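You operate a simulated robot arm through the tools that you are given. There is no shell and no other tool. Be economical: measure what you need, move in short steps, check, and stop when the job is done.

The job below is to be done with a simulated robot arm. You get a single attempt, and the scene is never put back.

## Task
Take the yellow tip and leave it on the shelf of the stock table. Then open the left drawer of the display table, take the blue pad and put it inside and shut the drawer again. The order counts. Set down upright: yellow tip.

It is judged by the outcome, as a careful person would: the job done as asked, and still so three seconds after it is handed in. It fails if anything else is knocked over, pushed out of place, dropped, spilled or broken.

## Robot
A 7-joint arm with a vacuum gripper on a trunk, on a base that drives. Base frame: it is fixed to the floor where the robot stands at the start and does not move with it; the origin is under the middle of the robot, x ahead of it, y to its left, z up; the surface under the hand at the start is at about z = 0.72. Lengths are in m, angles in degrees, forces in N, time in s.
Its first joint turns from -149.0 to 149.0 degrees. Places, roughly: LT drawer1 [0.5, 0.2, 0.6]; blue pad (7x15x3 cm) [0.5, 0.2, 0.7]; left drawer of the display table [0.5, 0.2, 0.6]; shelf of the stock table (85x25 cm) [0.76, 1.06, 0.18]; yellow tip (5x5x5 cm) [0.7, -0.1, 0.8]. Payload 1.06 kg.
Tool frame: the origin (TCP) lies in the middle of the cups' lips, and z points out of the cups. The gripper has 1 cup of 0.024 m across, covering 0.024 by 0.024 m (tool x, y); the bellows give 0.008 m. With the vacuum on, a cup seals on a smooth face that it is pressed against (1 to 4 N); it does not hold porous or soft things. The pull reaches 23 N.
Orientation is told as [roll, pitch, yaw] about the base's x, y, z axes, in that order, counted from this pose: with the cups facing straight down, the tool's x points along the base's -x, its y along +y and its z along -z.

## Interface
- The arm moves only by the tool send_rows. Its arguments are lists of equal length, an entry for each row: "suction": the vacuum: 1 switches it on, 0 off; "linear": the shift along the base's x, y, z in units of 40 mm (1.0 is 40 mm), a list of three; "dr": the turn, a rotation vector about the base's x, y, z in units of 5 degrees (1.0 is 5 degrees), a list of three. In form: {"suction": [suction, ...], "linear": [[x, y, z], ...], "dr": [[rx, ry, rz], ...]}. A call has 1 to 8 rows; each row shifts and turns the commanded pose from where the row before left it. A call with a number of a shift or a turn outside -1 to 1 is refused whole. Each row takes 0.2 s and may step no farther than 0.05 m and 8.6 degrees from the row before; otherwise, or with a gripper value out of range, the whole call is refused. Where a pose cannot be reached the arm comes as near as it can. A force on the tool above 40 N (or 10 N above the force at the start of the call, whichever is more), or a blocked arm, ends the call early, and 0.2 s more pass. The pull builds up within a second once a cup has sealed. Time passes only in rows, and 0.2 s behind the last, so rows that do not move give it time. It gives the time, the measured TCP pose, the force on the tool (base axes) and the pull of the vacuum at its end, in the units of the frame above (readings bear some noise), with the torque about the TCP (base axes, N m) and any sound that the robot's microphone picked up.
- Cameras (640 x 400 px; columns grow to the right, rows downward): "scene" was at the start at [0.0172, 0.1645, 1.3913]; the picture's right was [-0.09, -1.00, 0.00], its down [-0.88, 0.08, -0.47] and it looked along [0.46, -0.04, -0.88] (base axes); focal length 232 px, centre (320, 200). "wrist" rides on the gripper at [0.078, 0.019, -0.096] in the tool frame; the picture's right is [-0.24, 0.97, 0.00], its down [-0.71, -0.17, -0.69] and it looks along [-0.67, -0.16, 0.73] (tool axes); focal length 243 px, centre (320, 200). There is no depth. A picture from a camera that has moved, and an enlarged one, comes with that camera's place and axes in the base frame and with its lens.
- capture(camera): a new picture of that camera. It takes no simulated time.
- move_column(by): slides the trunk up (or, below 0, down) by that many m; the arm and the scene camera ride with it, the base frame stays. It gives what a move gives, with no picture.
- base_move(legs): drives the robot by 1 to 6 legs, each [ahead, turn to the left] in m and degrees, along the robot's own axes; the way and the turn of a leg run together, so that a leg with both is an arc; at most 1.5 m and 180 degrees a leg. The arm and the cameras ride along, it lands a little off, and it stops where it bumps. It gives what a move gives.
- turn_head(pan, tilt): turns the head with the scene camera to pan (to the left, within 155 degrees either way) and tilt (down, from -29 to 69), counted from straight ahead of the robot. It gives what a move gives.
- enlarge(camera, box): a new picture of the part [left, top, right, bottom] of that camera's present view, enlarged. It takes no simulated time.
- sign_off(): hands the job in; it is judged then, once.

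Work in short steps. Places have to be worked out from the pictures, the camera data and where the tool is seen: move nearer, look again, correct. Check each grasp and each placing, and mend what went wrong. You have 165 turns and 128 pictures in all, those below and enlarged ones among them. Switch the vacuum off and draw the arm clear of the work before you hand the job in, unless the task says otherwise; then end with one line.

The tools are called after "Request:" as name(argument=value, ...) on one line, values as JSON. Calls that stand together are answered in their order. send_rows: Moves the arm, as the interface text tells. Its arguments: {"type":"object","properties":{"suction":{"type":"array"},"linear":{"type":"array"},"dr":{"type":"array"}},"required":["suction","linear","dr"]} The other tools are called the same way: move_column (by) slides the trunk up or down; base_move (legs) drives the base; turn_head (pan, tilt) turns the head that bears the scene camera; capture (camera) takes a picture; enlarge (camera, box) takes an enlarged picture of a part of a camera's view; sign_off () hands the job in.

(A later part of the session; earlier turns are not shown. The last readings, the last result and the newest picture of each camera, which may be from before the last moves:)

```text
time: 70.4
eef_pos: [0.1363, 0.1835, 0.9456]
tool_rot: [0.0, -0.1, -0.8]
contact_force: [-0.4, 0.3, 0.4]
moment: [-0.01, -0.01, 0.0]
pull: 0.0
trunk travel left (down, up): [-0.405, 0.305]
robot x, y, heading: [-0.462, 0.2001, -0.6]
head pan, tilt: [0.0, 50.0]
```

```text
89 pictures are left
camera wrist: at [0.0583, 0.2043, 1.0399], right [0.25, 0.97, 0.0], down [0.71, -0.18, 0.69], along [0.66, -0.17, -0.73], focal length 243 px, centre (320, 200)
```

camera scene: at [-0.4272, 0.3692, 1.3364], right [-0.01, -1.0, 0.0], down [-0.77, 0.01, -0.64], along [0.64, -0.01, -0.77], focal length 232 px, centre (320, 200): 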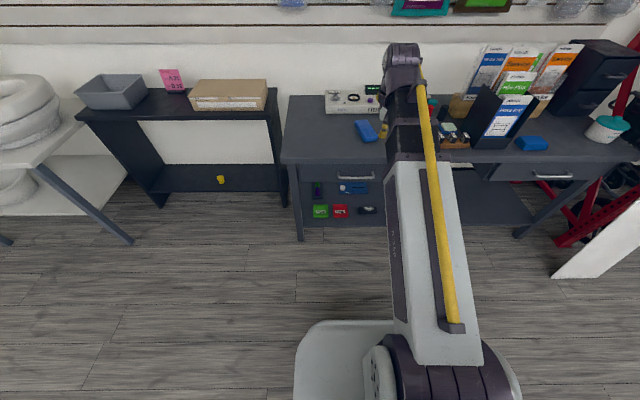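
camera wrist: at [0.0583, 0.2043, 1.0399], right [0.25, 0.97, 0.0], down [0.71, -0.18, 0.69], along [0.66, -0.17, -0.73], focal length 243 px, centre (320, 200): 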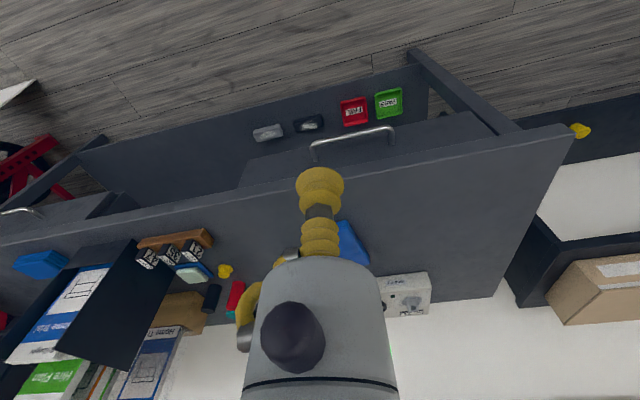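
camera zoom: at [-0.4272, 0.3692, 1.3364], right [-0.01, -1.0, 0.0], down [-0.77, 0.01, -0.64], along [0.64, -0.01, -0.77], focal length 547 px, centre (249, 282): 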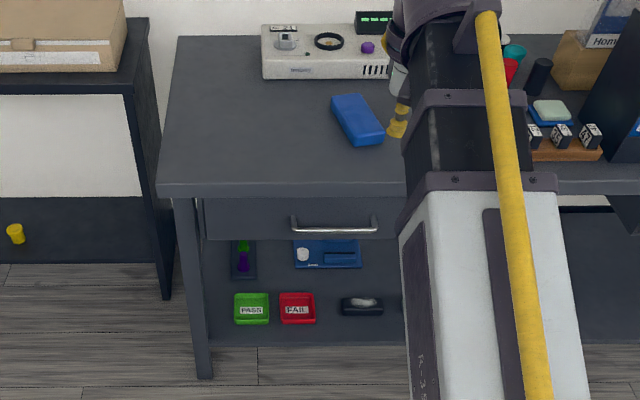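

The drawer face spans about y 0.44 leftwards, z 0.57–0.69, with the handle at y≈0.2. I'll use suction on the face left of the handle; first turn the tool to point forward.

Request:
send_rows(suction=[0, 0, 0, 0, 0, 0, 0, 0], linear=[[0, 0.4, 0], [0, 0.4, 0], [0, 0.4, 0], [0, 0.4, 0], [0, 0.4, 0], [0, 0.4, 0], [0, 0.4, 0], [0, 0.4, 0]], dr=[[0, -1, 0], [0, -1, 0], [0, -1, 0], [0, -1, 0], [0, -1, 0], [0, -1, 0], [0, -1, 0], [0, -1, 0]])

Request:
send_rows(suction=[0, 0, 0, 0, 0, 0, 0, 0], linear=[[0, 0.2, 0], [0, 0.2, 0], [0, 0.2, 0], [0, 0, 0], [0, 0, 0], [0, 0, 0], [0, 0, 0], [0, 0, 0]], dr=[[0, -1, 0], [0, -1, 0], [0, -1, 0], [0, -1, 0], [0, -1, 0], [0, -1, 0], [0, -1, 0], [0, -1, 0]])

Request:
capture(camera="scene")

Request:
capture(camera="wrist")

```text
time: 72.2
eef_pos: [0.1499, 0.3166, 0.9495]
tool_rot: [0.6, -40.0, -1.0]
contact_force: [-0.2, -0.5, -0.4]
moment: [-0.02, -0.01, -0.04]
pull: 0.0
out of reach, approached as far as the arm can: row 8
trunk travel left (down, up): [-0.405, 0.305]
robot x, y, heading: [-0.46, 0.1997, -0.7]
head pan, tilt: [0.0, 50.0]
```

```text
time: 74.0
eef_pos: [0.2277, 0.3675, 0.9769]
tool_rot: [4.5, -80.1, -4.4]
contact_force: [0.1, -0.2, 0.3]
moment: [-0.02, -0.02, -0.01]
pull: 0.0
out of reach, approached as far as the arm can: row 1, 2, 3, 4, 5, 6, 7, 8
trunk travel left (down, up): [-0.405, 0.305]
robot x, y, heading: [-0.4587, 0.1978, -0.7]
head pan, tilt: [0.0, 50.0]
```

```text
88 pictures are left
camera scene: at [-0.4272, 0.3692, 1.3364], right [-0.01, -1.0, 0.0], down [-0.77, 0.01, -0.64], along [0.64, -0.01, -0.77], focal length 232 px, centre (320, 200)
```

scene: 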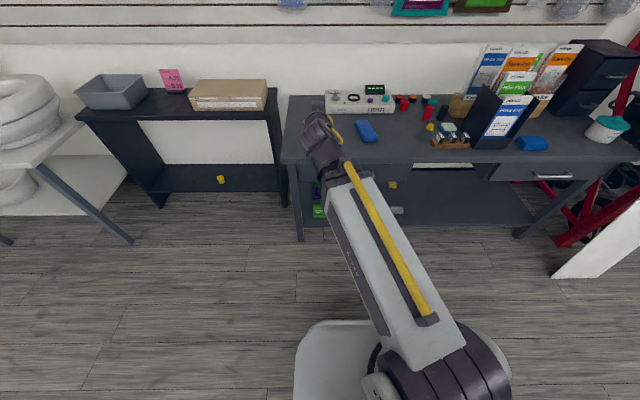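

```text
87 pictures are left
camera wrist: at [0.1202, 0.3876, 0.9169], right [0.04, 0.97, 0.24], down [-0.55, -0.18, 0.81], along [0.83, -0.17, 0.53], focal length 243 px, centre (320, 200)
```

wrist: 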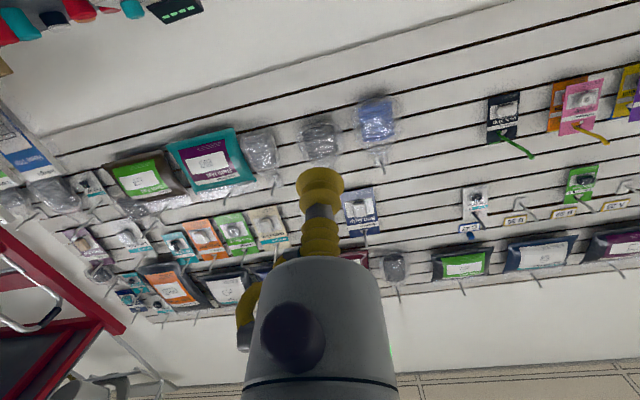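

The arm can't hold this pose so close in; I move the command forward, finish the turn, and check.

Request:
send_rows(suction=[0, 0, 0, 0, 0, 0], linear=[[0.8, 0, 0], [0.8, 0, 0], [0.8, 0, 0], [0.4, 0, 0], [0, 0, 0], [0, 0, 0]], dr=[[0, 0, 0], [0, 0, 0], [0, 0, 0], [0, -1, 0], [0, -1, 0], [0, 0, 0]])

```text
time: 75.4
eef_pos: [0.3371, 0.3633, 0.9782]
tool_rot: [92.9, -89.3, -93.0]
contact_force: [0.8, -1.0, -0.6]
moment: [0.01, 0.03, 0.01]
pull: 0.0
trunk travel left (down, up): [-0.405, 0.305]
robot x, y, heading: [-0.4581, 0.1997, -0.7]
head pan, tilt: [0.0, 50.0]
```

The tool is horizontal now. I back the base 0.12 m to clear the table, then lower the trunk to drawer height.

Request:
base_move(legs=[[-0.13, 0]])

Request:
move_column(by=-0.35)

Request:
capture(camera="wrist")

Request:
enlarge(camera="scene", box=[230, 60, 430, 210])

```text
time: 76.7
eef_pos: [0.2088, 0.3657, 0.9771]
tool_rot: [89.7, -89.3, -89.6]
contact_force: [0.6, 0.5, 0.0]
moment: [-0.02, -0.01, -0.03]
pull: 0.2
trunk travel left (down, up): [-0.405, 0.305]
robot x, y, heading: [-0.5866, 0.2026, -0.8]
head pan, tilt: [0.0, 50.0]
```

```text
time: 80.1
eef_pos: [0.2088, 0.3662, 0.6281]
tool_rot: [90.4, -89.3, -90.5]
contact_force: [0.2, 0.3, -0.6]
moment: [0.01, -0.01, -0.01]
pull: 0.1
trunk travel left (down, up): [-0.055, 0.655]
robot x, y, heading: [-0.5885, 0.2006, -0.7]
head pan, tilt: [0.0, 50.0]
```

```text
86 pictures are left
camera wrist: at [0.1135, 0.3869, 0.5502], right [0.0, 0.97, 0.25], down [-0.69, -0.18, 0.71], along [0.73, -0.17, 0.66], focal length 243 px, centre (320, 200)
```

wrist: 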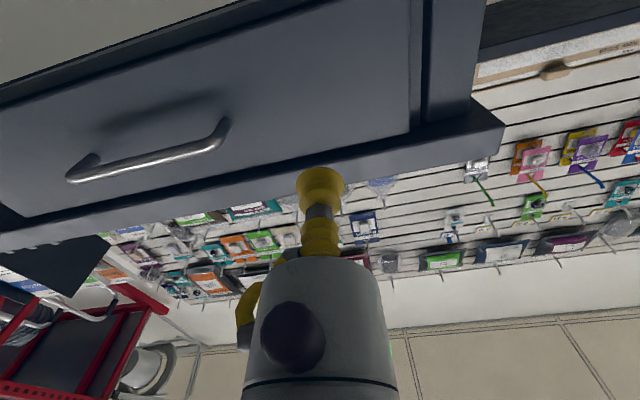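

```text
2.67 times, centred on (330, 135) of scene
camera zoom: at [-0.5568, 0.371, 0.9864], right [-0.01, -1.0, 0.0], down [-0.77, 0.01, -0.64], along [0.64, -0.01, -0.77], focal length 620 px, centre (293, 373)
```

zoom: 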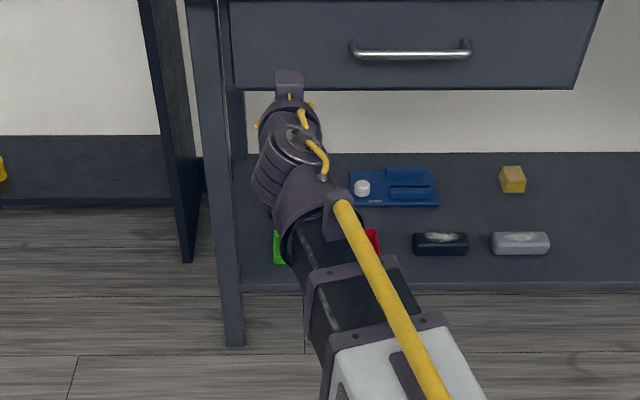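

The line of approach hits the flat face left of the handle. I advance with the vacuum on.

Request:
send_rows(suction=[1, 1, 1, 1, 1], linear=[[0.7, 0, 0], [0.7, 0, 0], [0.5, 0, 0], [0.2, 0, 0], [0, 0, 0]], dr=[[0, 0, 0], [0, 0, 0], [0, 0, 0], [0, 0, 0], [0, 0, 0]])

Request:
capture(camera="wrist")

```text
time: 81.3
eef_pos: [0.2909, 0.3665, 0.6304]
tool_rot: [90.4, -89.2, -90.3]
contact_force: [0.1, -0.4, -0.4]
moment: [0.0, 0.04, 0.06]
pull: 0.2
trunk travel left (down, up): [-0.055, 0.655]
robot x, y, heading: [-0.5897, 0.1995, -0.7]
head pan, tilt: [0.0, 50.0]
```

```text
84 pictures are left
camera wrist: at [0.1958, 0.3868, 0.5515], right [0.0, 0.97, 0.25], down [-0.69, -0.18, 0.71], along [0.73, -0.17, 0.66], focal length 243 px, centre (320, 200)
```

wrist: 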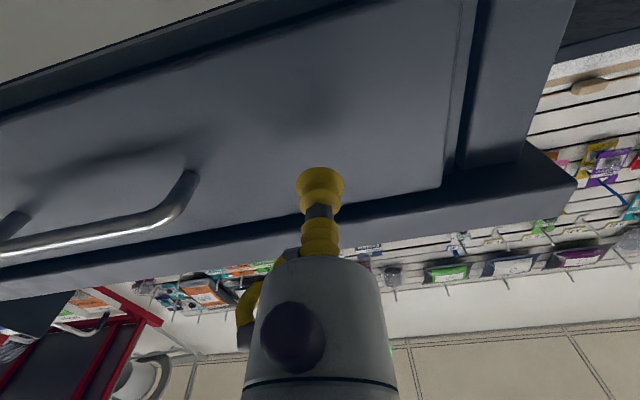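

Request:
send_rows(suction=[1, 1, 1, 1, 1, 1], linear=[[0.12, 0, 0], [0.12, 0, 0], [0.1, 0, 0], [0.1, 0, 0], [0.06, 0, 0], [0, 0, 0]], dr=[[0, 0, 0], [0, 0, 0], [0, 0, 0], [0, 0, 0], [0, 0, 0], [0, 0, 0]])

```text
time: 82.7
eef_pos: [0.3127, 0.3657, 0.6287]
tool_rot: [90.3, -89.4, -90.3]
contact_force: [0.8, -0.4, -1.0]
moment: [0.0, 0.0, 0.0]
pull: 0.1
trunk travel left (down, up): [-0.055, 0.655]
robot x, y, heading: [-0.5878, 0.198, -1.0]
head pan, tilt: [0.0, 50.0]
```

Request:
send_rows(suction=[1, 1, 1, 1, 1, 1], linear=[[0.07, 0, 0], [0.07, 0, 0], [0.07, 0, 0], [0.07, 0, 0], [0, 0, 0], [0, 0, 0]], dr=[[0, 0, 0], [0, 0, 0], [0, 0, 0], [0, 0, 0], [0, 0, 0], [0, 0, 0]])

Request:
capture(camera="wrist")

```text
time: 84.1
eef_pos: [0.324, 0.3666, 0.6286]
tool_rot: [86.8, -89.2, -86.9]
contact_force: [-2.4, -1.5, -5.8]
moment: [-0.03, 0.01, -0.04]
pull: 22.7
trunk travel left (down, up): [-0.055, 0.655]
robot x, y, heading: [-0.5918, 0.2059, -0.7]
head pan, tilt: [0.0, 50.0]
```

```text
83 pictures are left
camera wrist: at [0.2285, 0.3865, 0.5502], right [0.0, 0.97, 0.25], down [-0.68, -0.18, 0.71], along [0.73, -0.17, 0.66], focal length 243 px, centre (320, 200)
```

wrist: 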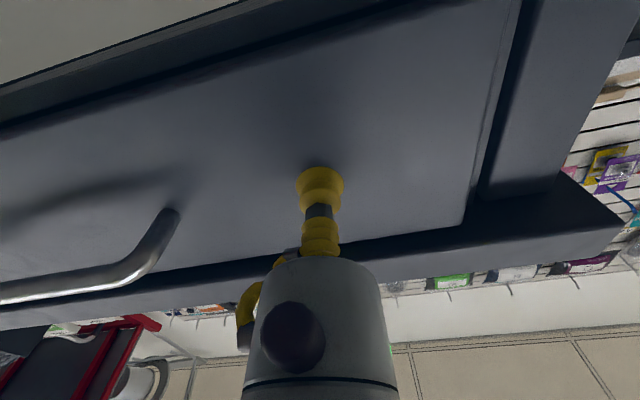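

Sealed on the drawer face (22.7 N). I pull back gently with the arm first.

Request:
send_rows(suction=[1, 1, 1, 1, 1, 1], linear=[[-0.2, 0, 0], [-0.3, 0, 0], [-0.4, 0, 0], [-0.4, 0, 0], [-0.4, 0, 0], [0, 0, 0]], dr=[[0, 0, 0], [0, 0, 0], [0, 0, 0], [0, 0, 0], [0, 0, 0], [0, 0, 0]])

Request:
capture(camera="scene")

```text
time: 85.5
eef_pos: [0.2542, 0.3659, 0.6283]
tool_rot: [90.6, -89.2, -90.7]
contact_force: [-3.6, -4.0, 0.7]
moment: [-0.11, 0.04, -0.02]
pull: 23.2
trunk travel left (down, up): [-0.055, 0.655]
robot x, y, heading: [-0.5907, 0.2031, -0.6]
head pan, tilt: [0.0, 50.0]
```

```text
82 pictures are left
camera scene: at [-0.5569, 0.3707, 0.9865], right [-0.01, -1.0, 0.0], down [-0.77, 0.01, -0.64], along [0.64, -0.01, -0.77], focal length 232 px, centre (320, 200)
```

scene: 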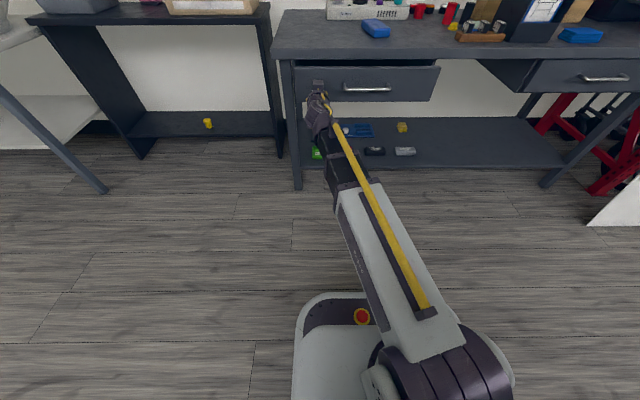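

The drawer slides. I pull further with the arm, then with the base.

Request:
send_rows(suction=[1, 1, 1, 1, 1, 1], linear=[[-0.2, 0, 0], [-0.4, 0, 0], [-0.4, 0, 0], [-0.4, 0, 0], [-0.2, 0, 0], [0, 0, 0]], dr=[[0, 0, 0], [0, 0, 0], [0, 0, 0], [0, 0, 0], [0, 0, 0], [0, 0, 0]])

Request:
base_move(legs=[[-0.07, 0]])

Request:
capture(camera="scene")

```text
time: 86.9
eef_pos: [0.19, 0.3668, 0.6278]
tool_rot: [85.8, -89.2, -85.7]
contact_force: [-0.2, -4.4, -8.4]
moment: [0.03, -0.01, -0.03]
pull: 22.8
trunk travel left (down, up): [-0.055, 0.655]
robot x, y, heading: [-0.5902, 0.2015, -0.8]
head pan, tilt: [0.0, 50.0]
```

```text
time: 87.9
eef_pos: [0.1205, 0.3683, 0.629]
tool_rot: [89.9, -89.3, -89.8]
contact_force: [2.6, -1.7, -4.1]
moment: [-0.01, -0.03, -0.05]
pull: 22.9
trunk travel left (down, up): [-0.055, 0.655]
robot x, y, heading: [-0.6596, 0.2025, -0.5]
head pan, tilt: [0.0, 50.0]
```

```text
81 pictures are left
camera scene: at [-0.6272, 0.3718, 0.9865], right [-0.01, -1.0, 0.0], down [-0.77, 0.01, -0.64], along [0.64, -0.01, -0.77], focal length 232 px, centre (320, 200)
```

scene: 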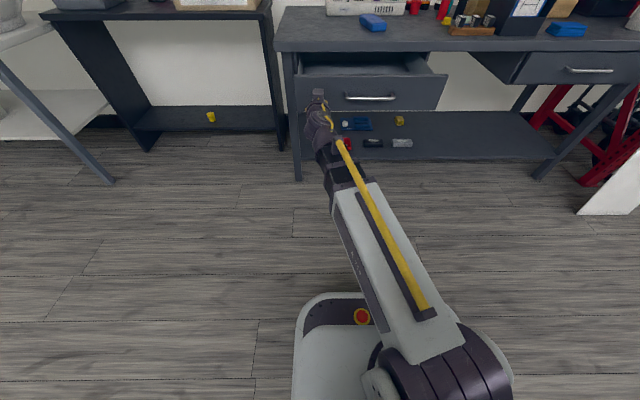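

The drawer is open about 0.2 m. I release and back off.

Request:
send_rows(suction=[0, 0, 0, 0, 0], linear=[[0, 0, 0], [0, 0, 0], [0, 0, 0], [0, 0, 0], [0, 0, 0]], dr=[[0, 0, 0], [0, 0, 0], [0, 0, 0], [0, 0, 0], [0, 0, 0]])

Request:
base_move(legs=[[-0.15, 0]])

Request:
move_column(by=0.39)

Request:
capture(camera="scene")

```text
time: 89.1
eef_pos: [0.1194, 0.3682, 0.63]
tool_rot: [91.5, -89.2, -91.6]
contact_force: [-1.1, 0.3, -0.5]
moment: [-0.03, -0.04, 0.03]
pull: 0.0
trunk travel left (down, up): [-0.055, 0.655]
robot x, y, heading: [-0.6621, 0.2028, -0.9]
head pan, tilt: [0.0, 50.0]
```

```text
time: 90.5
eef_pos: [-0.029, 0.3678, 0.6294]
tool_rot: [91.5, -89.2, -91.7]
contact_force: [-0.3, -0.2, 0.0]
moment: [0.06, 0.01, 0.01]
pull: 0.1
trunk travel left (down, up): [-0.055, 0.655]
robot x, y, heading: [-0.8125, 0.2016, -0.8]
head pan, tilt: [0.0, 50.0]
```

```text
time: 94.2
eef_pos: [-0.0293, 0.3675, 1.0185]
tool_rot: [91.6, -89.2, -91.9]
contact_force: [0.7, -0.1, -1.2]
moment: [0.0, 0.0, -0.01]
pull: 0.1
trunk travel left (down, up): [-0.445, 0.265]
robot x, y, heading: [-0.8147, 0.2049, -0.8]
head pan, tilt: [0.0, 50.0]
```

```text
80 pictures are left
camera scene: at [-0.7763, 0.3741, 1.3764], right [-0.02, -1.0, 0.0], down [-0.77, 0.01, -0.64], along [0.64, -0.01, -0.77], focal length 232 px, centre (320, 200)
```

scene: 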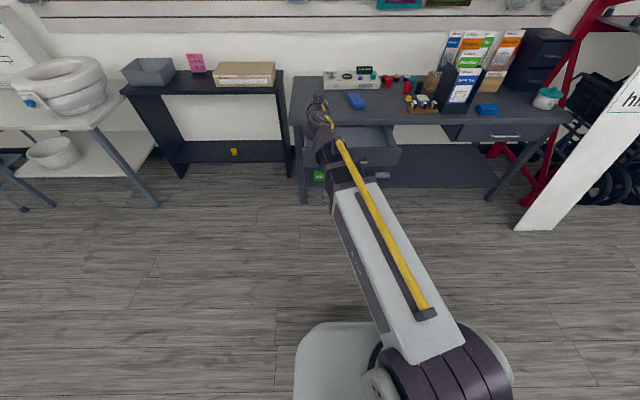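

I turn the tool back to pointing down.

Request:
send_rows(suction=[0, 0, 0, 0, 0, 0, 0, 0], linear=[[0, 0, 0], [0, 0, 0], [0, 0, 0], [0, 0, 0], [0, 0, 0], [0, 0, 0], [0, 0, 0], [0, 0, 0]], dr=[[0, 1, 0], [0, 1, 0], [0, 1, 0], [0, 1, 0], [0, 1, 0], [0, 1, 0], [0, 1, 0], [0, 1, 0]])

Request:
send_rows(suction=[0, 0, 0, 0, 0, 0, 0, 0], linear=[[0, 0, 0], [0, 0, 0], [0, 0, 0], [0, 0, 0], [0, 0, 0], [0, 0, 0], [0, 0, 0], [0, 0, 0]], dr=[[0, 1, 0], [0, 1, 0], [0, 1, 0], [0, 1, 0], [0, 1, 0], [0, 1, 0], [0, 1, 0], [0, 1, 0]])

Request:
send_rows(suction=[0, 0, 0], linear=[[0, 0, 0], [0, 0, 0], [0, 0, 0]], dr=[[0, 1, 0], [0, 1, 0], [0, 0, 0]])

```text
time: 96.0
eef_pos: [-0.0289, 0.3693, 1.0189]
tool_rot: [0.7, -49.9, -1.2]
contact_force: [-0.1, -0.6, -0.8]
moment: [-0.02, -0.04, 0.03]
pull: 0.0
trunk travel left (down, up): [-0.445, 0.265]
robot x, y, heading: [-0.8121, 0.2068, -1.0]
head pan, tilt: [0.0, 50.0]
```

```text
time: 97.8
eef_pos: [-0.0284, 0.3676, 1.019]
tool_rot: [0.0, -10.1, -0.8]
contact_force: [-0.7, 0.8, 0.9]
moment: [0.01, 0.01, -0.01]
pull: 0.1
trunk travel left (down, up): [-0.445, 0.265]
robot x, y, heading: [-0.8099, 0.2031, -1.1]
head pan, tilt: [0.0, 50.0]
```

```text
time: 98.6
eef_pos: [-0.0297, 0.3683, 1.0199]
tool_rot: [-0.3, 0.0, -0.8]
contact_force: [-0.3, 0.2, 0.5]
moment: [0.0, 0.01, 0.01]
pull: 0.0
trunk travel left (down, up): [-0.445, 0.265]
robot x, y, heading: [-0.8107, 0.2089, -1.1]
head pan, tilt: [0.0, 50.0]
```

Request:
base_move(legs=[[0.4, 0.8]])

Request:
capture(camera="wrist")

Request:
capture(camera="scene")

```text
time: 101.1
eef_pos: [0.3635, 0.3726, 1.0192]
tool_rot: [-0.2, 0.0, -0.1]
contact_force: [0.6, 0.3, 0.4]
moment: [0.02, 0.0, 0.0]
pull: 0.2
trunk travel left (down, up): [-0.445, 0.265]
robot x, y, heading: [-0.4149, 0.2008, -0.2]
head pan, tilt: [0.0, 50.0]
```

```text
79 pictures are left
camera wrist: at [0.2861, 0.3931, 1.1151], right [0.24, 0.97, 0.0], down [0.71, -0.17, 0.69], along [0.67, -0.16, -0.73], focal length 243 px, centre (320, 200)
```

wrist: 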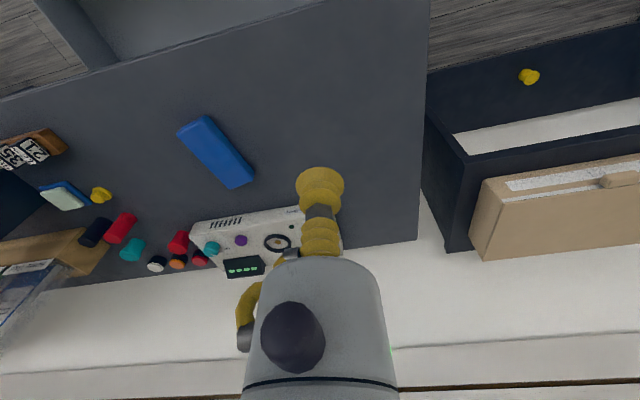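

```text
78 pictures are left
camera scene: at [-0.3843, 0.3702, 1.3764], right [0.0, -1.0, 0.0], down [-0.77, 0.0, -0.64], along [0.64, 0.0, -0.77], focal length 232 px, centre (320, 200)
```

scene: 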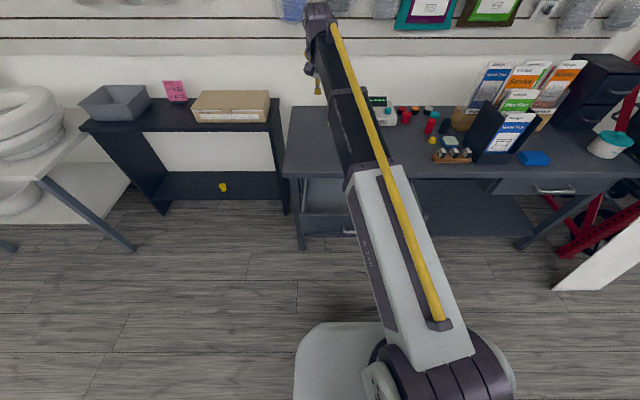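

The pad is near (0.46, 0.17), its long side about 17° off the x axis. I move above it and lower.

Request:
send_rows(suction=[0, 0, 0, 0, 0, 0, 0, 0], linear=[[0.5, -1, 0], [0.5, -1, 0], [0.5, -1, 0], [0.5, -1, 0], [0.4, -1, 0], [0, 0, -1], [0, 0, -1], [0, 0, -1]], dr=[[0, 0, 0], [0, 0, 0], [0, 0, 0], [0, 0, 0], [0, 0, 0], [0, 0, 0], [0, 0, 0], [0, 0, 0]])

Request:
capture(camera="wrist")

Request:
capture(camera="scene")

```text
time: 102.9
eef_pos: [0.4592, 0.1757, 0.8974]
tool_rot: [-0.2, 0.0, 0.0]
contact_force: [0.5, -0.5, 0.5]
moment: [0.01, -0.01, 0.03]
pull: 0.2
trunk travel left (down, up): [-0.445, 0.265]
robot x, y, heading: [-0.4138, 0.2001, -0.3]
head pan, tilt: [0.0, 50.0]
```

```text
77 pictures are left
camera wrist: at [0.3822, 0.1954, 0.9927], right [0.24, 0.97, 0.0], down [0.71, -0.17, 0.69], along [0.67, -0.16, -0.73], focal length 243 px, centre (320, 200)
```

wrist: 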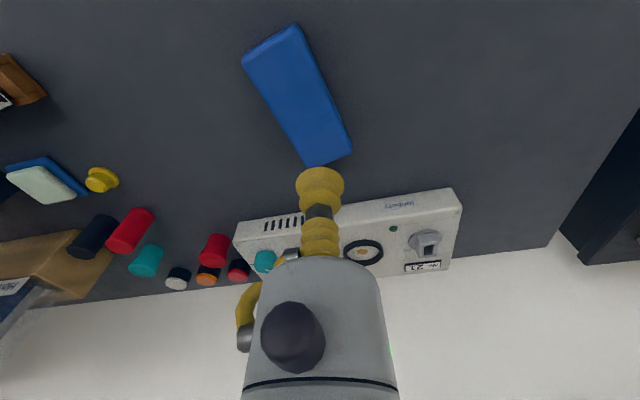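

```text
76 pictures are left
camera scene: at [-0.3843, 0.3702, 1.3765], right [0.0, -1.0, 0.0], down [-0.77, 0.0, -0.64], along [0.64, 0.0, -0.77], focal length 232 px, centre (320, 200)
```

scene: 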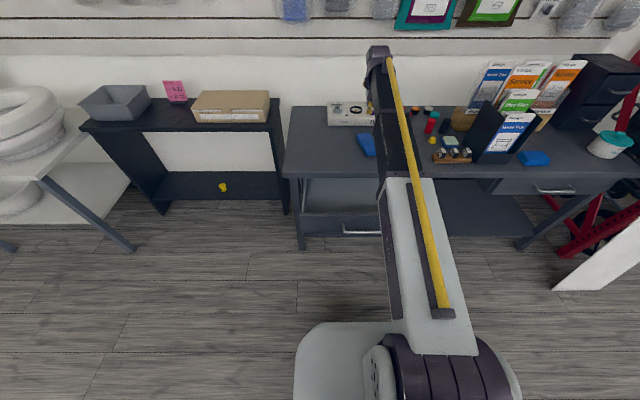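

Request:
send_rows(suction=[0, 0, 0, 0], linear=[[0.15, -0.55, 0], [0, 0, -1], [0, 0, -1], [0, 0, 0]], dr=[[0, 0, 0], [0, 0, 0], [0, 0, 0], [0, 0, 0]])

Request:
capture(camera="wrist")

```text
time: 103.9
eef_pos: [0.4662, 0.1518, 0.8185]
tool_rot: [-0.2, 0.0, -0.1]
contact_force: [0.7, -0.1, 0.5]
moment: [-0.01, -0.03, -0.02]
pull: 0.1
trunk travel left (down, up): [-0.445, 0.265]
robot x, y, heading: [-0.4182, 0.1997, -0.6]
head pan, tilt: [0.0, 50.0]
```

```text
75 pictures are left
camera wrist: at [0.3892, 0.1716, 0.9131], right [0.24, 0.97, 0.0], down [0.71, -0.17, 0.69], along [0.67, -0.16, -0.73], focal length 243 px, centre (320, 200)
```

wrist: 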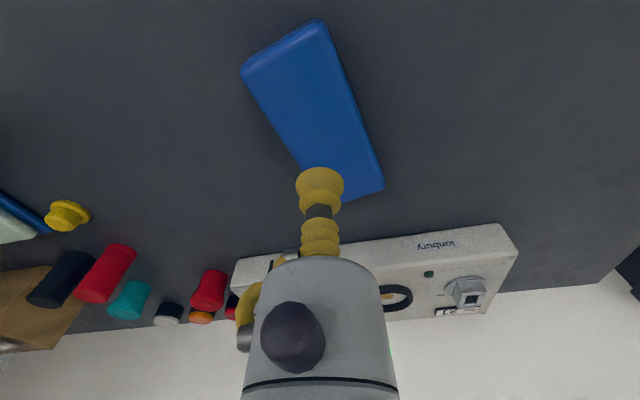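

Aligned over the pad's middle. I lower with the vacuum on.

Request:
send_rows(suction=[1, 1, 1, 1, 1, 1], linear=[[-0.1, 0, -0.6], [0, 0, -0.6], [0, 0, -0.2], [0, 0, -0.08], [0, 0, -0.08], [0, 0, 0]], dr=[[0, 0, 0], [0, 0, 0], [0, 0, 0], [0, 0, 0], [0, 0, 0], [0, 0, 0]])

Request:
capture(camera="wrist")

```text
time: 105.3
eef_pos: [0.4614, 0.1513, 0.7587]
tool_rot: [-0.1, 0.0, -0.1]
contact_force: [0.0, -0.7, 0.2]
moment: [0.0, 0.01, 0.0]
pull: 0.1
trunk travel left (down, up): [-0.445, 0.265]
robot x, y, heading: [-0.4141, 0.1975, -0.1]
head pan, tilt: [0.0, 50.0]
```

```text
74 pictures are left
camera wrist: at [0.3845, 0.1708, 0.8543], right [0.24, 0.97, 0.0], down [0.71, -0.17, 0.69], along [0.67, -0.16, -0.73], focal length 243 px, centre (320, 200)
```

wrist: 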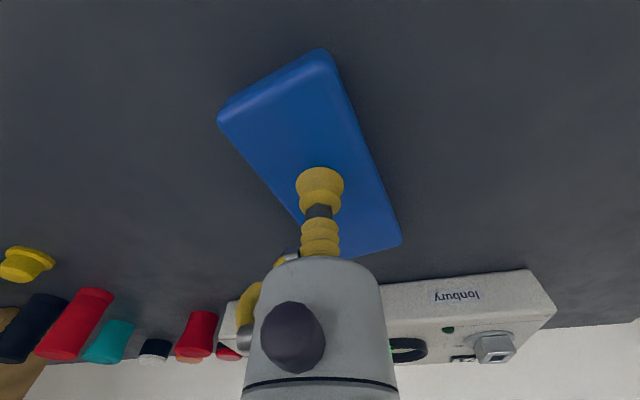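

Request:
send_rows(suction=[1, 1, 1, 1, 1, 1], linear=[[0, 0, -0.07], [0, 0, -0.07], [0, 0, -0.06], [0, 0, -0.05], [0, 0, 0], [0, 0, 0]], dr=[[0, 0, 0], [0, 0, 0], [0, 0, 0], [0, 0, 0], [0, 0, 0], [0, 0, 0]])

```text
time: 106.7
eef_pos: [0.4609, 0.1507, 0.7478]
tool_rot: [-0.2, 0.1, 0.0]
contact_force: [0.2, 2.0, -0.1]
moment: [0.05, -0.04, 0.02]
pull: 23.5
trunk travel left (down, up): [-0.445, 0.265]
robot x, y, heading: [-0.4183, 0.1996, -0.3]
head pan, tilt: [0.0, 50.0]
```

The pad is held. I lift and turn it so its long side runs along the drawer front.

Request:
send_rows(suction=[1, 1, 1, 1, 1, 1, 1, 1], linear=[[0, 0, 0.5], [0, 0, 1], [0, 0, 1], [0, 0, 1], [-0.5, 0, 0], [-0.5, 0, 0], [-0.5, 0, 0], [-0.5, 0, 0]], dr=[[0, 0, 0], [0, 0, 0], [0, 0, 0], [0, 0, 0], [0, 0, 1], [0, 0, 1], [0, 0, 1], [0, 0, 1]])

Request:
send_rows(suction=[1, 1, 1, 1, 1, 1, 1, 1], linear=[[-0.5, 0, 0], [-0.5, 0, 0], [-0.5, 0, 0], [0, 0, 0], [0, 0, 0], [0, 0, 0], [0, 0, 0], [0, 0, 0]], dr=[[0, 0, 1], [0, 0, 1], [0, 0, 1], [0, 0, 1], [0, 0, 1], [0, 0, 1], [0, 0, 1], [0, 0, 1]])

Request:
capture(camera="wrist")

Request:
capture(camera="scene")

```text
time: 108.5
eef_pos: [0.3801, 0.1509, 0.8859]
tool_rot: [-0.2, 0.0, 20.0]
contact_force: [0.0, 0.0, -0.1]
moment: [-0.03, 0.02, 0.0]
pull: 23.0
trunk travel left (down, up): [-0.445, 0.265]
robot x, y, heading: [-0.417, 0.1969, -0.4]
head pan, tilt: [0.0, 50.0]
```

```text
time: 110.3
eef_pos: [0.321, 0.1522, 0.8878]
tool_rot: [-0.1, 0.0, 60.0]
contact_force: [0.6, 0.4, -1.0]
moment: [-0.01, 0.07, -0.02]
pull: 22.9
trunk travel left (down, up): [-0.445, 0.265]
robot x, y, heading: [-0.4175, 0.2025, -0.3]
head pan, tilt: [0.0, 50.0]
```

```text
73 pictures are left
camera wrist: at [0.2658, 0.094, 0.9825], right [-0.72, 0.69, 0.0], down [0.5, 0.53, 0.69], along [0.47, 0.5, -0.73], focal length 243 px, centre (320, 200)
```

wrist: 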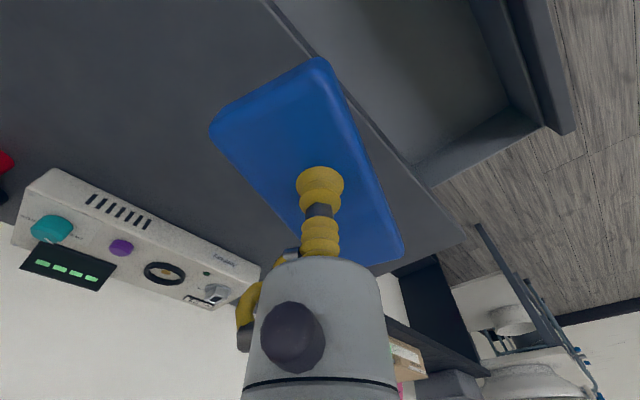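

```text
72 pictures are left
camera scene: at [-0.3842, 0.3702, 1.3764], right [0.0, -1.0, 0.0], down [-0.77, 0.0, -0.64], along [0.64, 0.0, -0.77], focal length 232 px, centre (320, 200)
```

scene: 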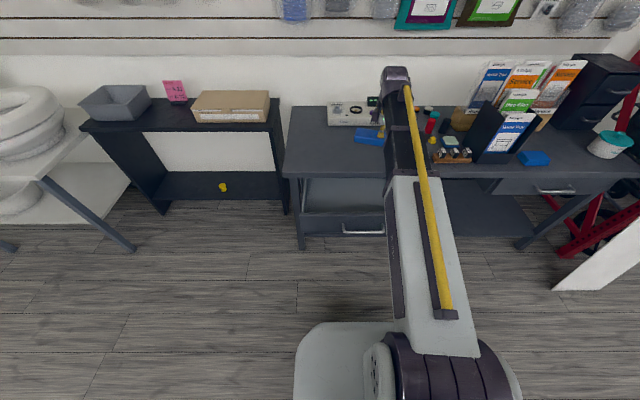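

Turning 13° more and moving over the open drawer.

Request:
send_rows(suction=[1, 1, 1, 1, 1], linear=[[-0.6, 0.3, 0], [-0.6, 0.3, 0], [-0.6, 0.3, 0], [-0.6, 0.3, 0], [0, 0, 0]], dr=[[0, 0, 1], [0, 0, 1], [0, 0, 0.6], [0, 0, 0], [0, 0, 0]])

Request:
capture(camera="wrist")

Request:
turn_head(pan=0, tilt=62)

Request:
capture(camera="scene")

```text
time: 111.5
eef_pos: [0.2248, 0.1995, 0.8885]
tool_rot: [-0.3, 0.0, 72.9]
contact_force: [0.2, 0.4, -1.1]
moment: [-0.01, -0.01, 0.01]
pull: 22.8
trunk travel left (down, up): [-0.445, 0.265]
robot x, y, heading: [-0.4156, 0.1996, -0.3]
head pan, tilt: [0.0, 50.0]
```

```text
71 pictures are left
camera wrist: at [0.1849, 0.1311, 0.9832], right [-0.86, 0.51, 0.0], down [0.37, 0.63, 0.69], along [0.35, 0.59, -0.73], focal length 243 px, centre (320, 200)
```

wrist: 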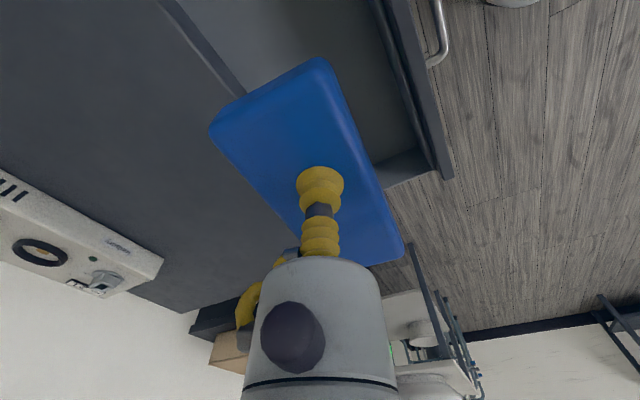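

```text
time: 112.2
eef_pos: [0.2255, 0.1994, 0.8872]
tool_rot: [-0.2, 0.0, 72.9]
contact_force: [-0.7, 0.5, -0.7]
moment: [0.01, 0.01, 0.02]
pull: 22.6
trunk travel left (down, up): [-0.445, 0.265]
robot x, y, heading: [-0.4135, 0.2016, -0.2]
head pan, tilt: [0.0, 62.0]
```

```text
70 pictures are left
camera scene: at [-0.3968, 0.3702, 1.3616], right [0.0, -1.0, 0.0], down [-0.88, 0.0, -0.47], along [0.47, 0.0, -0.88], focal length 232 px, centre (320, 200)
```

scene: 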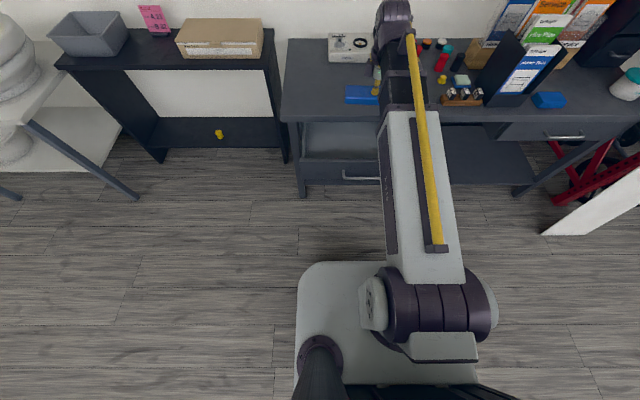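

The pad hangs over the gap (x 0.15–0.31). I centre it and lower to just above the drawer's rim.

Request:
send_rows(suction=[1, 1, 1, 1, 1], linear=[[0.15, 0, 0], [0, 0, -1], [0, 0, -1], [0, 0, -1], [0, 0, 0]], dr=[[0, 0, 0], [0, 0, 0], [0, 0, 0], [0, 0, 0], [0, 0, 0]])

Request:
capture(camera="wrist")

Request:
enlarge(camera="scene", box=[270, 30, 470, 210])

```text
time: 113.4
eef_pos: [0.2315, 0.1949, 0.7659]
tool_rot: [-0.2, 0.0, 72.8]
contact_force: [0.7, 0.2, -1.3]
moment: [0.01, 0.02, 0.01]
pull: 23.0
trunk travel left (down, up): [-0.445, 0.265]
robot x, y, heading: [-0.4157, 0.1994, -0.3]
head pan, tilt: [0.0, 62.0]
```

```text
69 pictures are left
camera wrist: at [0.1905, 0.1274, 0.8603], right [-0.86, 0.51, 0.0], down [0.37, 0.63, 0.69], along [0.35, 0.59, -0.73], focal length 243 px, centre (320, 200)
```

wrist: 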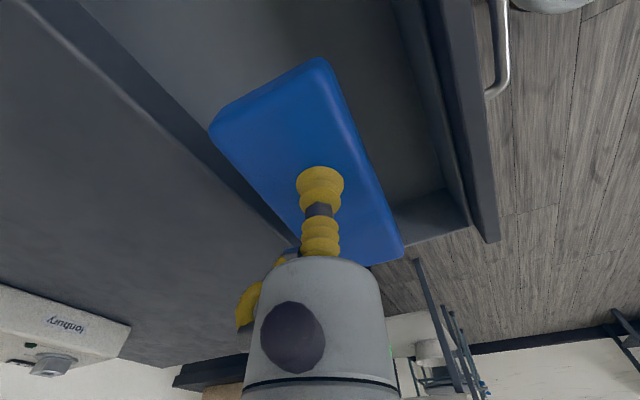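

```text
2.22 times, centred on (370, 120) of scene
camera zoom: at [-0.3968, 0.3702, 1.3616], right [0.0, -1.0, 0.0], down [-0.88, 0.0, -0.47], along [0.47, 0.0, -0.88], focal length 517 px, centre (209, 378)
```

zoom: 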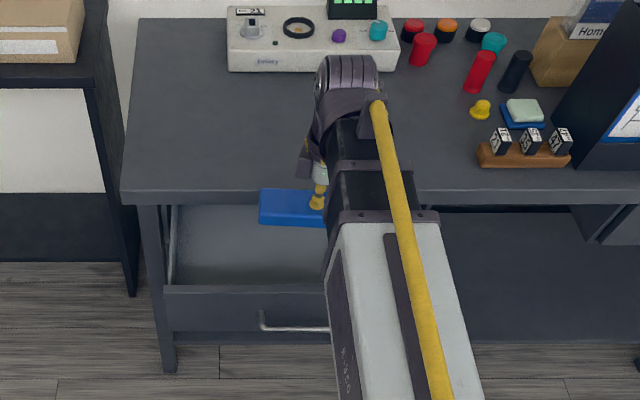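

Request:
send_rows(suction=[1, 1, 1, 1], linear=[[0, 0, -0.7], [0, 0, -0.7], [0, 0, -0.6], [0, 0, 0]], dr=[[0, 0, 0], [0, 0, 0], [0, 0, 0], [0, 0, 0]])

Request:
capture(camera="wrist")

Request:
enlarge(camera="scene", box=[270, 30, 470, 210])

```text
time: 114.4
eef_pos: [0.2306, 0.1978, 0.6876]
tool_rot: [-0.2, -0.1, 72.9]
contact_force: [0.4, 0.8, -0.5]
moment: [-0.01, 0.05, -0.03]
pull: 22.7
trunk travel left (down, up): [-0.445, 0.265]
robot x, y, heading: [-0.4167, 0.2005, -0.3]
head pan, tilt: [0.0, 62.0]
```

```text
67 pictures are left
camera wrist: at [0.1895, 0.1299, 0.7835], right [-0.86, 0.51, 0.0], down [0.37, 0.63, 0.69], along [0.35, 0.59, -0.73], focal length 243 px, centre (320, 200)
```

wrist: 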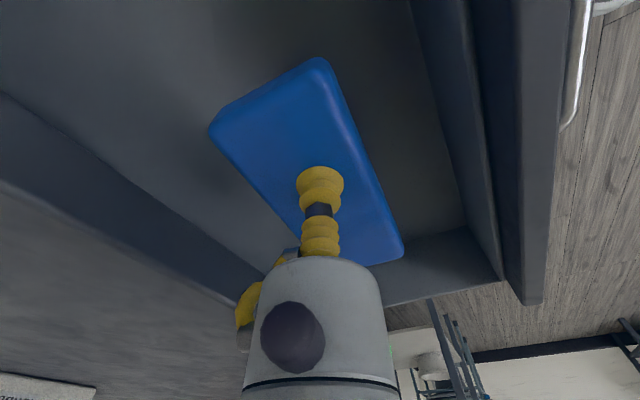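

```text
2.22 times, centred on (370, 120) of scene
camera zoom: at [-0.3968, 0.3702, 1.3616], right [0.0, -1.0, 0.0], down [-0.88, 0.0, -0.47], along [0.47, 0.0, -0.88], focal length 517 px, centre (209, 378)
```

zoom: 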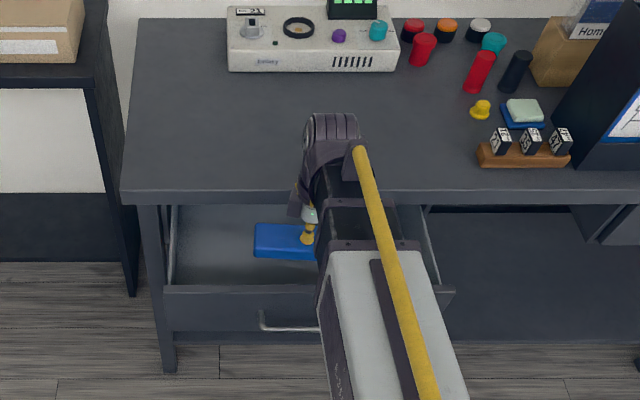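

The pad is inside the drawer's outline with room on all sides. I go lower in small steps.

Request:
send_rows(suction=[1, 1, 1, 1, 1, 1], linear=[[0, 0, -0.35], [0, 0, -0.35], [0, 0, -0.25], [0, 0, -0.2], [0, 0, -0.1], [0, 0, 0]], dr=[[0, 0, 0], [0, 0, 0], [0, 0, 0], [0, 0, 0], [0, 0, 0], [0, 0, 0]])

Request:
capture(camera="wrist")

Request:
enlarge(camera="scene", box=[270, 30, 470, 210])

```text
time: 115.8
eef_pos: [0.2295, 0.2, 0.6367]
tool_rot: [-0.2, -0.1, 72.9]
contact_force: [-0.4, 0.8, -1.4]
moment: [0.0, -0.01, 0.0]
pull: 23.6
trunk travel left (down, up): [-0.445, 0.265]
robot x, y, heading: [-0.4121, 0.1994, -0.4]
head pan, tilt: [0.0, 62.0]
```

```text
65 pictures are left
camera wrist: at [0.1896, 0.1301, 0.7328], right [-0.86, 0.51, 0.0], down [0.37, 0.63, 0.69], along [0.35, 0.59, -0.73], focal length 243 px, centre (320, 200)
```

wrist: 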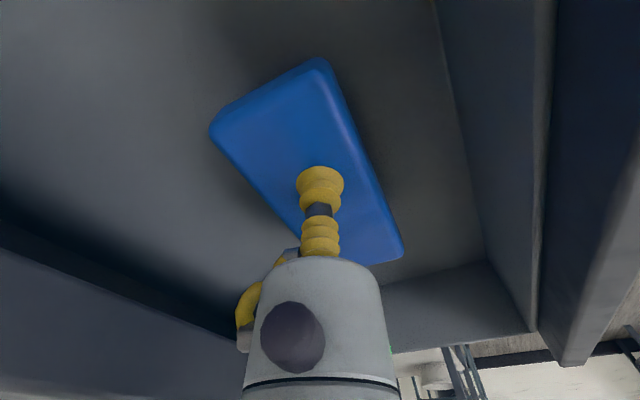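

```text
2.22 times, centred on (370, 120) of scene
camera zoom: at [-0.3968, 0.3702, 1.3616], right [0.0, -1.0, 0.0], down [-0.88, 0.0, -0.47], along [0.47, 0.0, -0.88], focal length 517 px, centre (209, 378)
```

zoom: 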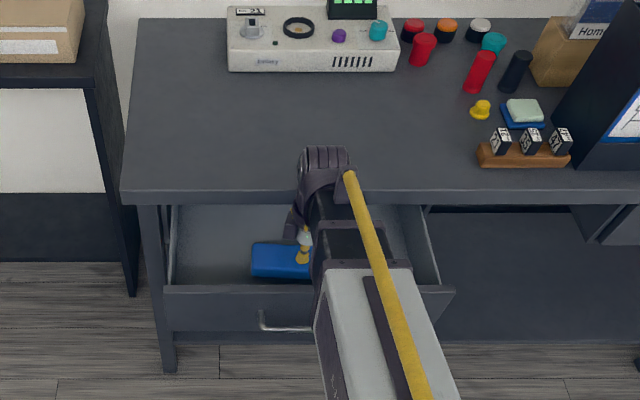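

Request:
send_rows(suction=[1, 1, 1, 1, 1, 1], linear=[[0, 0, -0.08], [0, 0, -0.08], [0, 0, -0.08], [0, 0, -0.08], [0, 0, -0.08], [0, 0, 0]], dr=[[0, 0, 0], [0, 0, 0], [0, 0, 0], [0, 0, 0], [0, 0, 0], [0, 0, 0]])

```text
time: 117.2
eef_pos: [0.2316, 0.2003, 0.6215]
tool_rot: [-0.2, 0.0, 73.0]
contact_force: [0.7, 0.1, -0.8]
moment: [-0.01, -0.01, 0.01]
pull: 22.6
trunk travel left (down, up): [-0.445, 0.265]
robot x, y, heading: [-0.4145, 0.1987, -0.3]
head pan, tilt: [0.0, 62.0]
```

Request:
send_rows(suction=[1, 1, 1, 1, 1, 1], linear=[[0, 0, -0.06], [0, 0, -0.06], [0, 0, -0.06], [0, 0, -0.06], [0, 0, -0.05], [0, 0, 0]], dr=[[0, 0, 0], [0, 0, 0], [0, 0, 0], [0, 0, 0], [0, 0, 0], [0, 0, 0]])

Request:
capture(camera="wrist")

Request:
capture(camera="scene")

```text
time: 118.6
eef_pos: [0.2311, 0.1979, 0.6079]
tool_rot: [-0.2, 0.0, 72.9]
contact_force: [0.2, -0.2, -1.3]
moment: [-0.03, -0.01, 0.01]
pull: 22.7
trunk travel left (down, up): [-0.445, 0.265]
robot x, y, heading: [-0.4176, 0.2006, -0.0]
head pan, tilt: [0.0, 62.0]
```

```text
63 pictures are left
camera wrist: at [0.1905, 0.1304, 0.7045], right [-0.86, 0.51, 0.0], down [0.37, 0.63, 0.69], along [0.35, 0.59, -0.73], focal length 243 px, centre (320, 200)
```

wrist: 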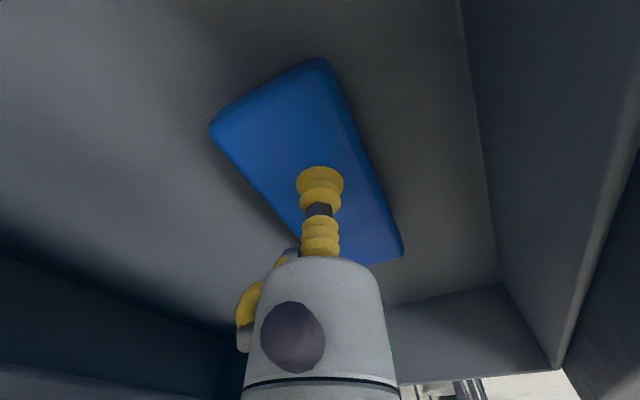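

```text
62 pictures are left
camera scene: at [-0.3968, 0.3702, 1.3616], right [0.0, -1.0, 0.0], down [-0.88, 0.0, -0.47], along [0.47, 0.0, -0.88], focal length 232 px, centre (320, 200)
```

scene: 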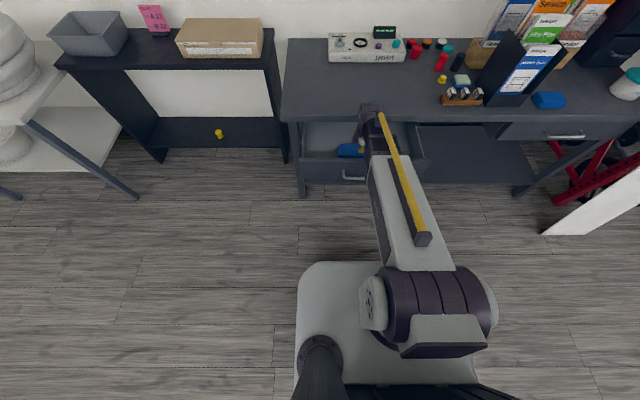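

Very near the floor now; a few more small steps.

Request:
send_rows(suction=[1, 1, 1, 1, 1], linear=[[0, 0, -0.05], [0, 0, -0.05], [0, 0, -0.05], [0, 0, -0.05], [0, 0, 0]], dr=[[0, 0, 0], [0, 0, 0], [0, 0, 0], [0, 0, 0], [0, 0, 0]])

```text
time: 119.8
eef_pos: [0.2307, 0.1995, 0.602]
tool_rot: [-0.3, 0.0, 72.9]
contact_force: [-2.8, -2.4, 14.4]
moment: [0.04, 0.04, 0.01]
pull: 22.2
trunk travel left (down, up): [-0.445, 0.265]
robot x, y, heading: [-0.4147, 0.1986, -0.4]
head pan, tilt: [0.0, 62.0]
```

Contact with the drawer floor. I ease off, release and rise.

Request:
send_rows(suction=[1, 0, 0, 0, 0, 0, 0], linear=[[0, 0, 0.05], [0, 0, 0], [0, 0, 0], [0, 0, 0], [0, 0, 0], [0, 0, 0.2], [0, 0, 0.5]], dr=[[0, 0, 0], [0, 0, 0], [0, 0, 0], [0, 0, 0], [0, 0, 0], [0, 0, 0], [0, 0, 0]])

Request:
capture(camera="wrist")

```text
time: 121.4
eef_pos: [0.2329, 0.1983, 0.633]
tool_rot: [-0.2, 0.0, 72.8]
contact_force: [-0.2, -0.1, 0.3]
moment: [-0.01, 0.04, 0.03]
pull: 0.2
trunk travel left (down, up): [-0.445, 0.265]
robot x, y, heading: [-0.4132, 0.2002, -0.4]
head pan, tilt: [0.0, 62.0]
```

```text
61 pictures are left
camera wrist: at [0.1918, 0.13, 0.7277], right [-0.86, 0.51, 0.0], down [0.37, 0.63, 0.69], along [0.35, 0.59, -0.73], focal length 243 px, centre (320, 200)
```

wrist: 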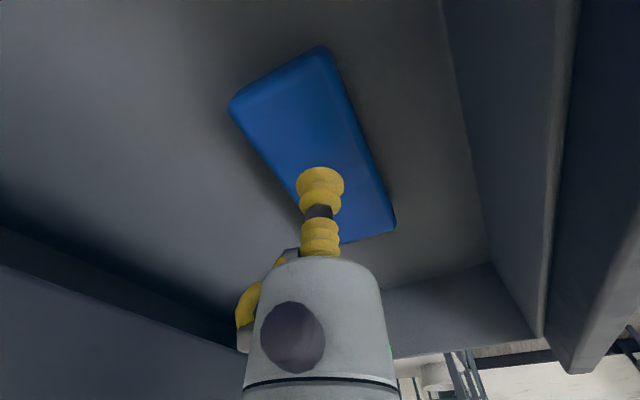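

The pad lies flat in the drawer. I rise clear.

Request:
send_rows(suction=[0, 0, 0, 0, 0, 0, 0, 0], linear=[[0, 0, 1], [0, 0, 1], [0, 0, 1], [0, 0, 1], [0, 0, 1], [0, 0, 1], [0, 0, 1], [0, 0, 1]], dr=[[0, 0, 0], [0, 0, 0], [0, 0, 0], [0, 0, 0], [0, 0, 0], [0, 0, 0], [0, 0, 0], [0, 0, 0]])

Request:
base_move(legs=[[-0.4, 0]])

Request:
send_rows(suction=[0, 0, 0, 0, 0, 0, 0, 0], linear=[[0.5, 0.5, 0], [0.5, 0.5, 0], [0.5, 0.5, 0], [0.5, 0.5, 0], [0.5, 0.5, 0], [0.5, 0.5, 0], [0.4, 0.5, 0], [0, 0.5, 0]], dr=[[0, 0, -1], [0, 0, -1], [0, 0, -1], [0, 0, -1], [0, 0, -1], [0, 0, -1], [0, 0, -1], [0, 0, -1]])

Request:
send_rows(suction=[0, 0, 0, 0, 0, 0, 0], linear=[[0, 0, 0], [0, 0, 0], [0, 0, 0], [0, 0, 0], [0, 0, 0], [0, 0, 0], [0, 0, 0]], dr=[[0, 0, -1], [0, 0, -1], [0, 0, -1], [0, 0, -1], [0, 0, -1], [0, 0, -1], [0, 0, -0.5]])

Request:
capture(camera="scene")

```text
time: 123.2
eef_pos: [0.2316, 0.2003, 0.9506]
tool_rot: [-0.1, 0.0, 72.9]
contact_force: [0.9, -0.2, 0.1]
moment: [0.01, 0.0, 0.0]
pull: 0.1
trunk travel left (down, up): [-0.445, 0.265]
robot x, y, heading: [-0.4169, 0.2025, -0.4]
head pan, tilt: [0.0, 62.0]
```

```text
time: 125.7
eef_pos: [-0.1625, 0.2063, 0.9518]
tool_rot: [-0.2, -0.1, 73.4]
contact_force: [1.2, -0.2, -0.9]
moment: [0.01, 0.02, 0.02]
pull: 0.1
trunk travel left (down, up): [-0.445, 0.265]
robot x, y, heading: [-0.8127, 0.1997, -0.1]
head pan, tilt: [0.0, 62.0]
```

```text
time: 127.5
eef_pos: [-0.0259, 0.368, 0.9503]
tool_rot: [-0.2, 0.0, 33.3]
contact_force: [-0.6, 0.2, -0.1]
moment: [0.02, 0.01, 0.02]
pull: 0.1
trunk travel left (down, up): [-0.445, 0.265]
robot x, y, heading: [-0.8148, 0.1994, 0.3]
head pan, tilt: [0.0, 62.0]
```

```text
time: 129.1
eef_pos: [-0.0262, 0.3652, 0.9507]
tool_rot: [-0.2, 0.0, 0.9]
contact_force: [-0.4, -0.3, -0.3]
moment: [0.01, 0.01, -0.02]
pull: 0.2
trunk travel left (down, up): [-0.445, 0.265]
robot x, y, heading: [-0.8115, 0.201, 0.4]
head pan, tilt: [0.0, 62.0]
```

```text
60 pictures are left
camera scene: at [-0.7924, 0.3709, 1.3616], right [0.0, -1.0, 0.0], down [-0.88, 0.0, -0.47], along [0.47, 0.0, -0.88], focal length 232 px, centre (320, 200)
```

scene: 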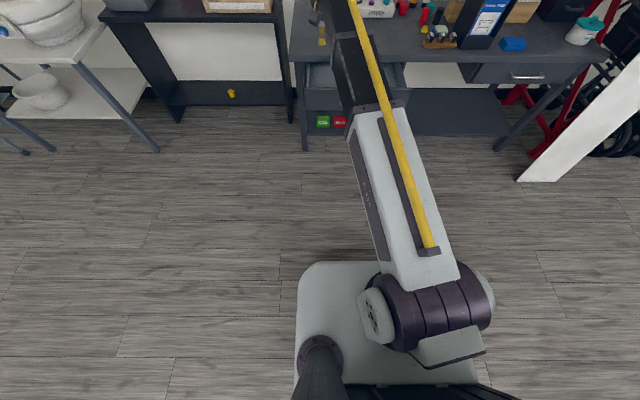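

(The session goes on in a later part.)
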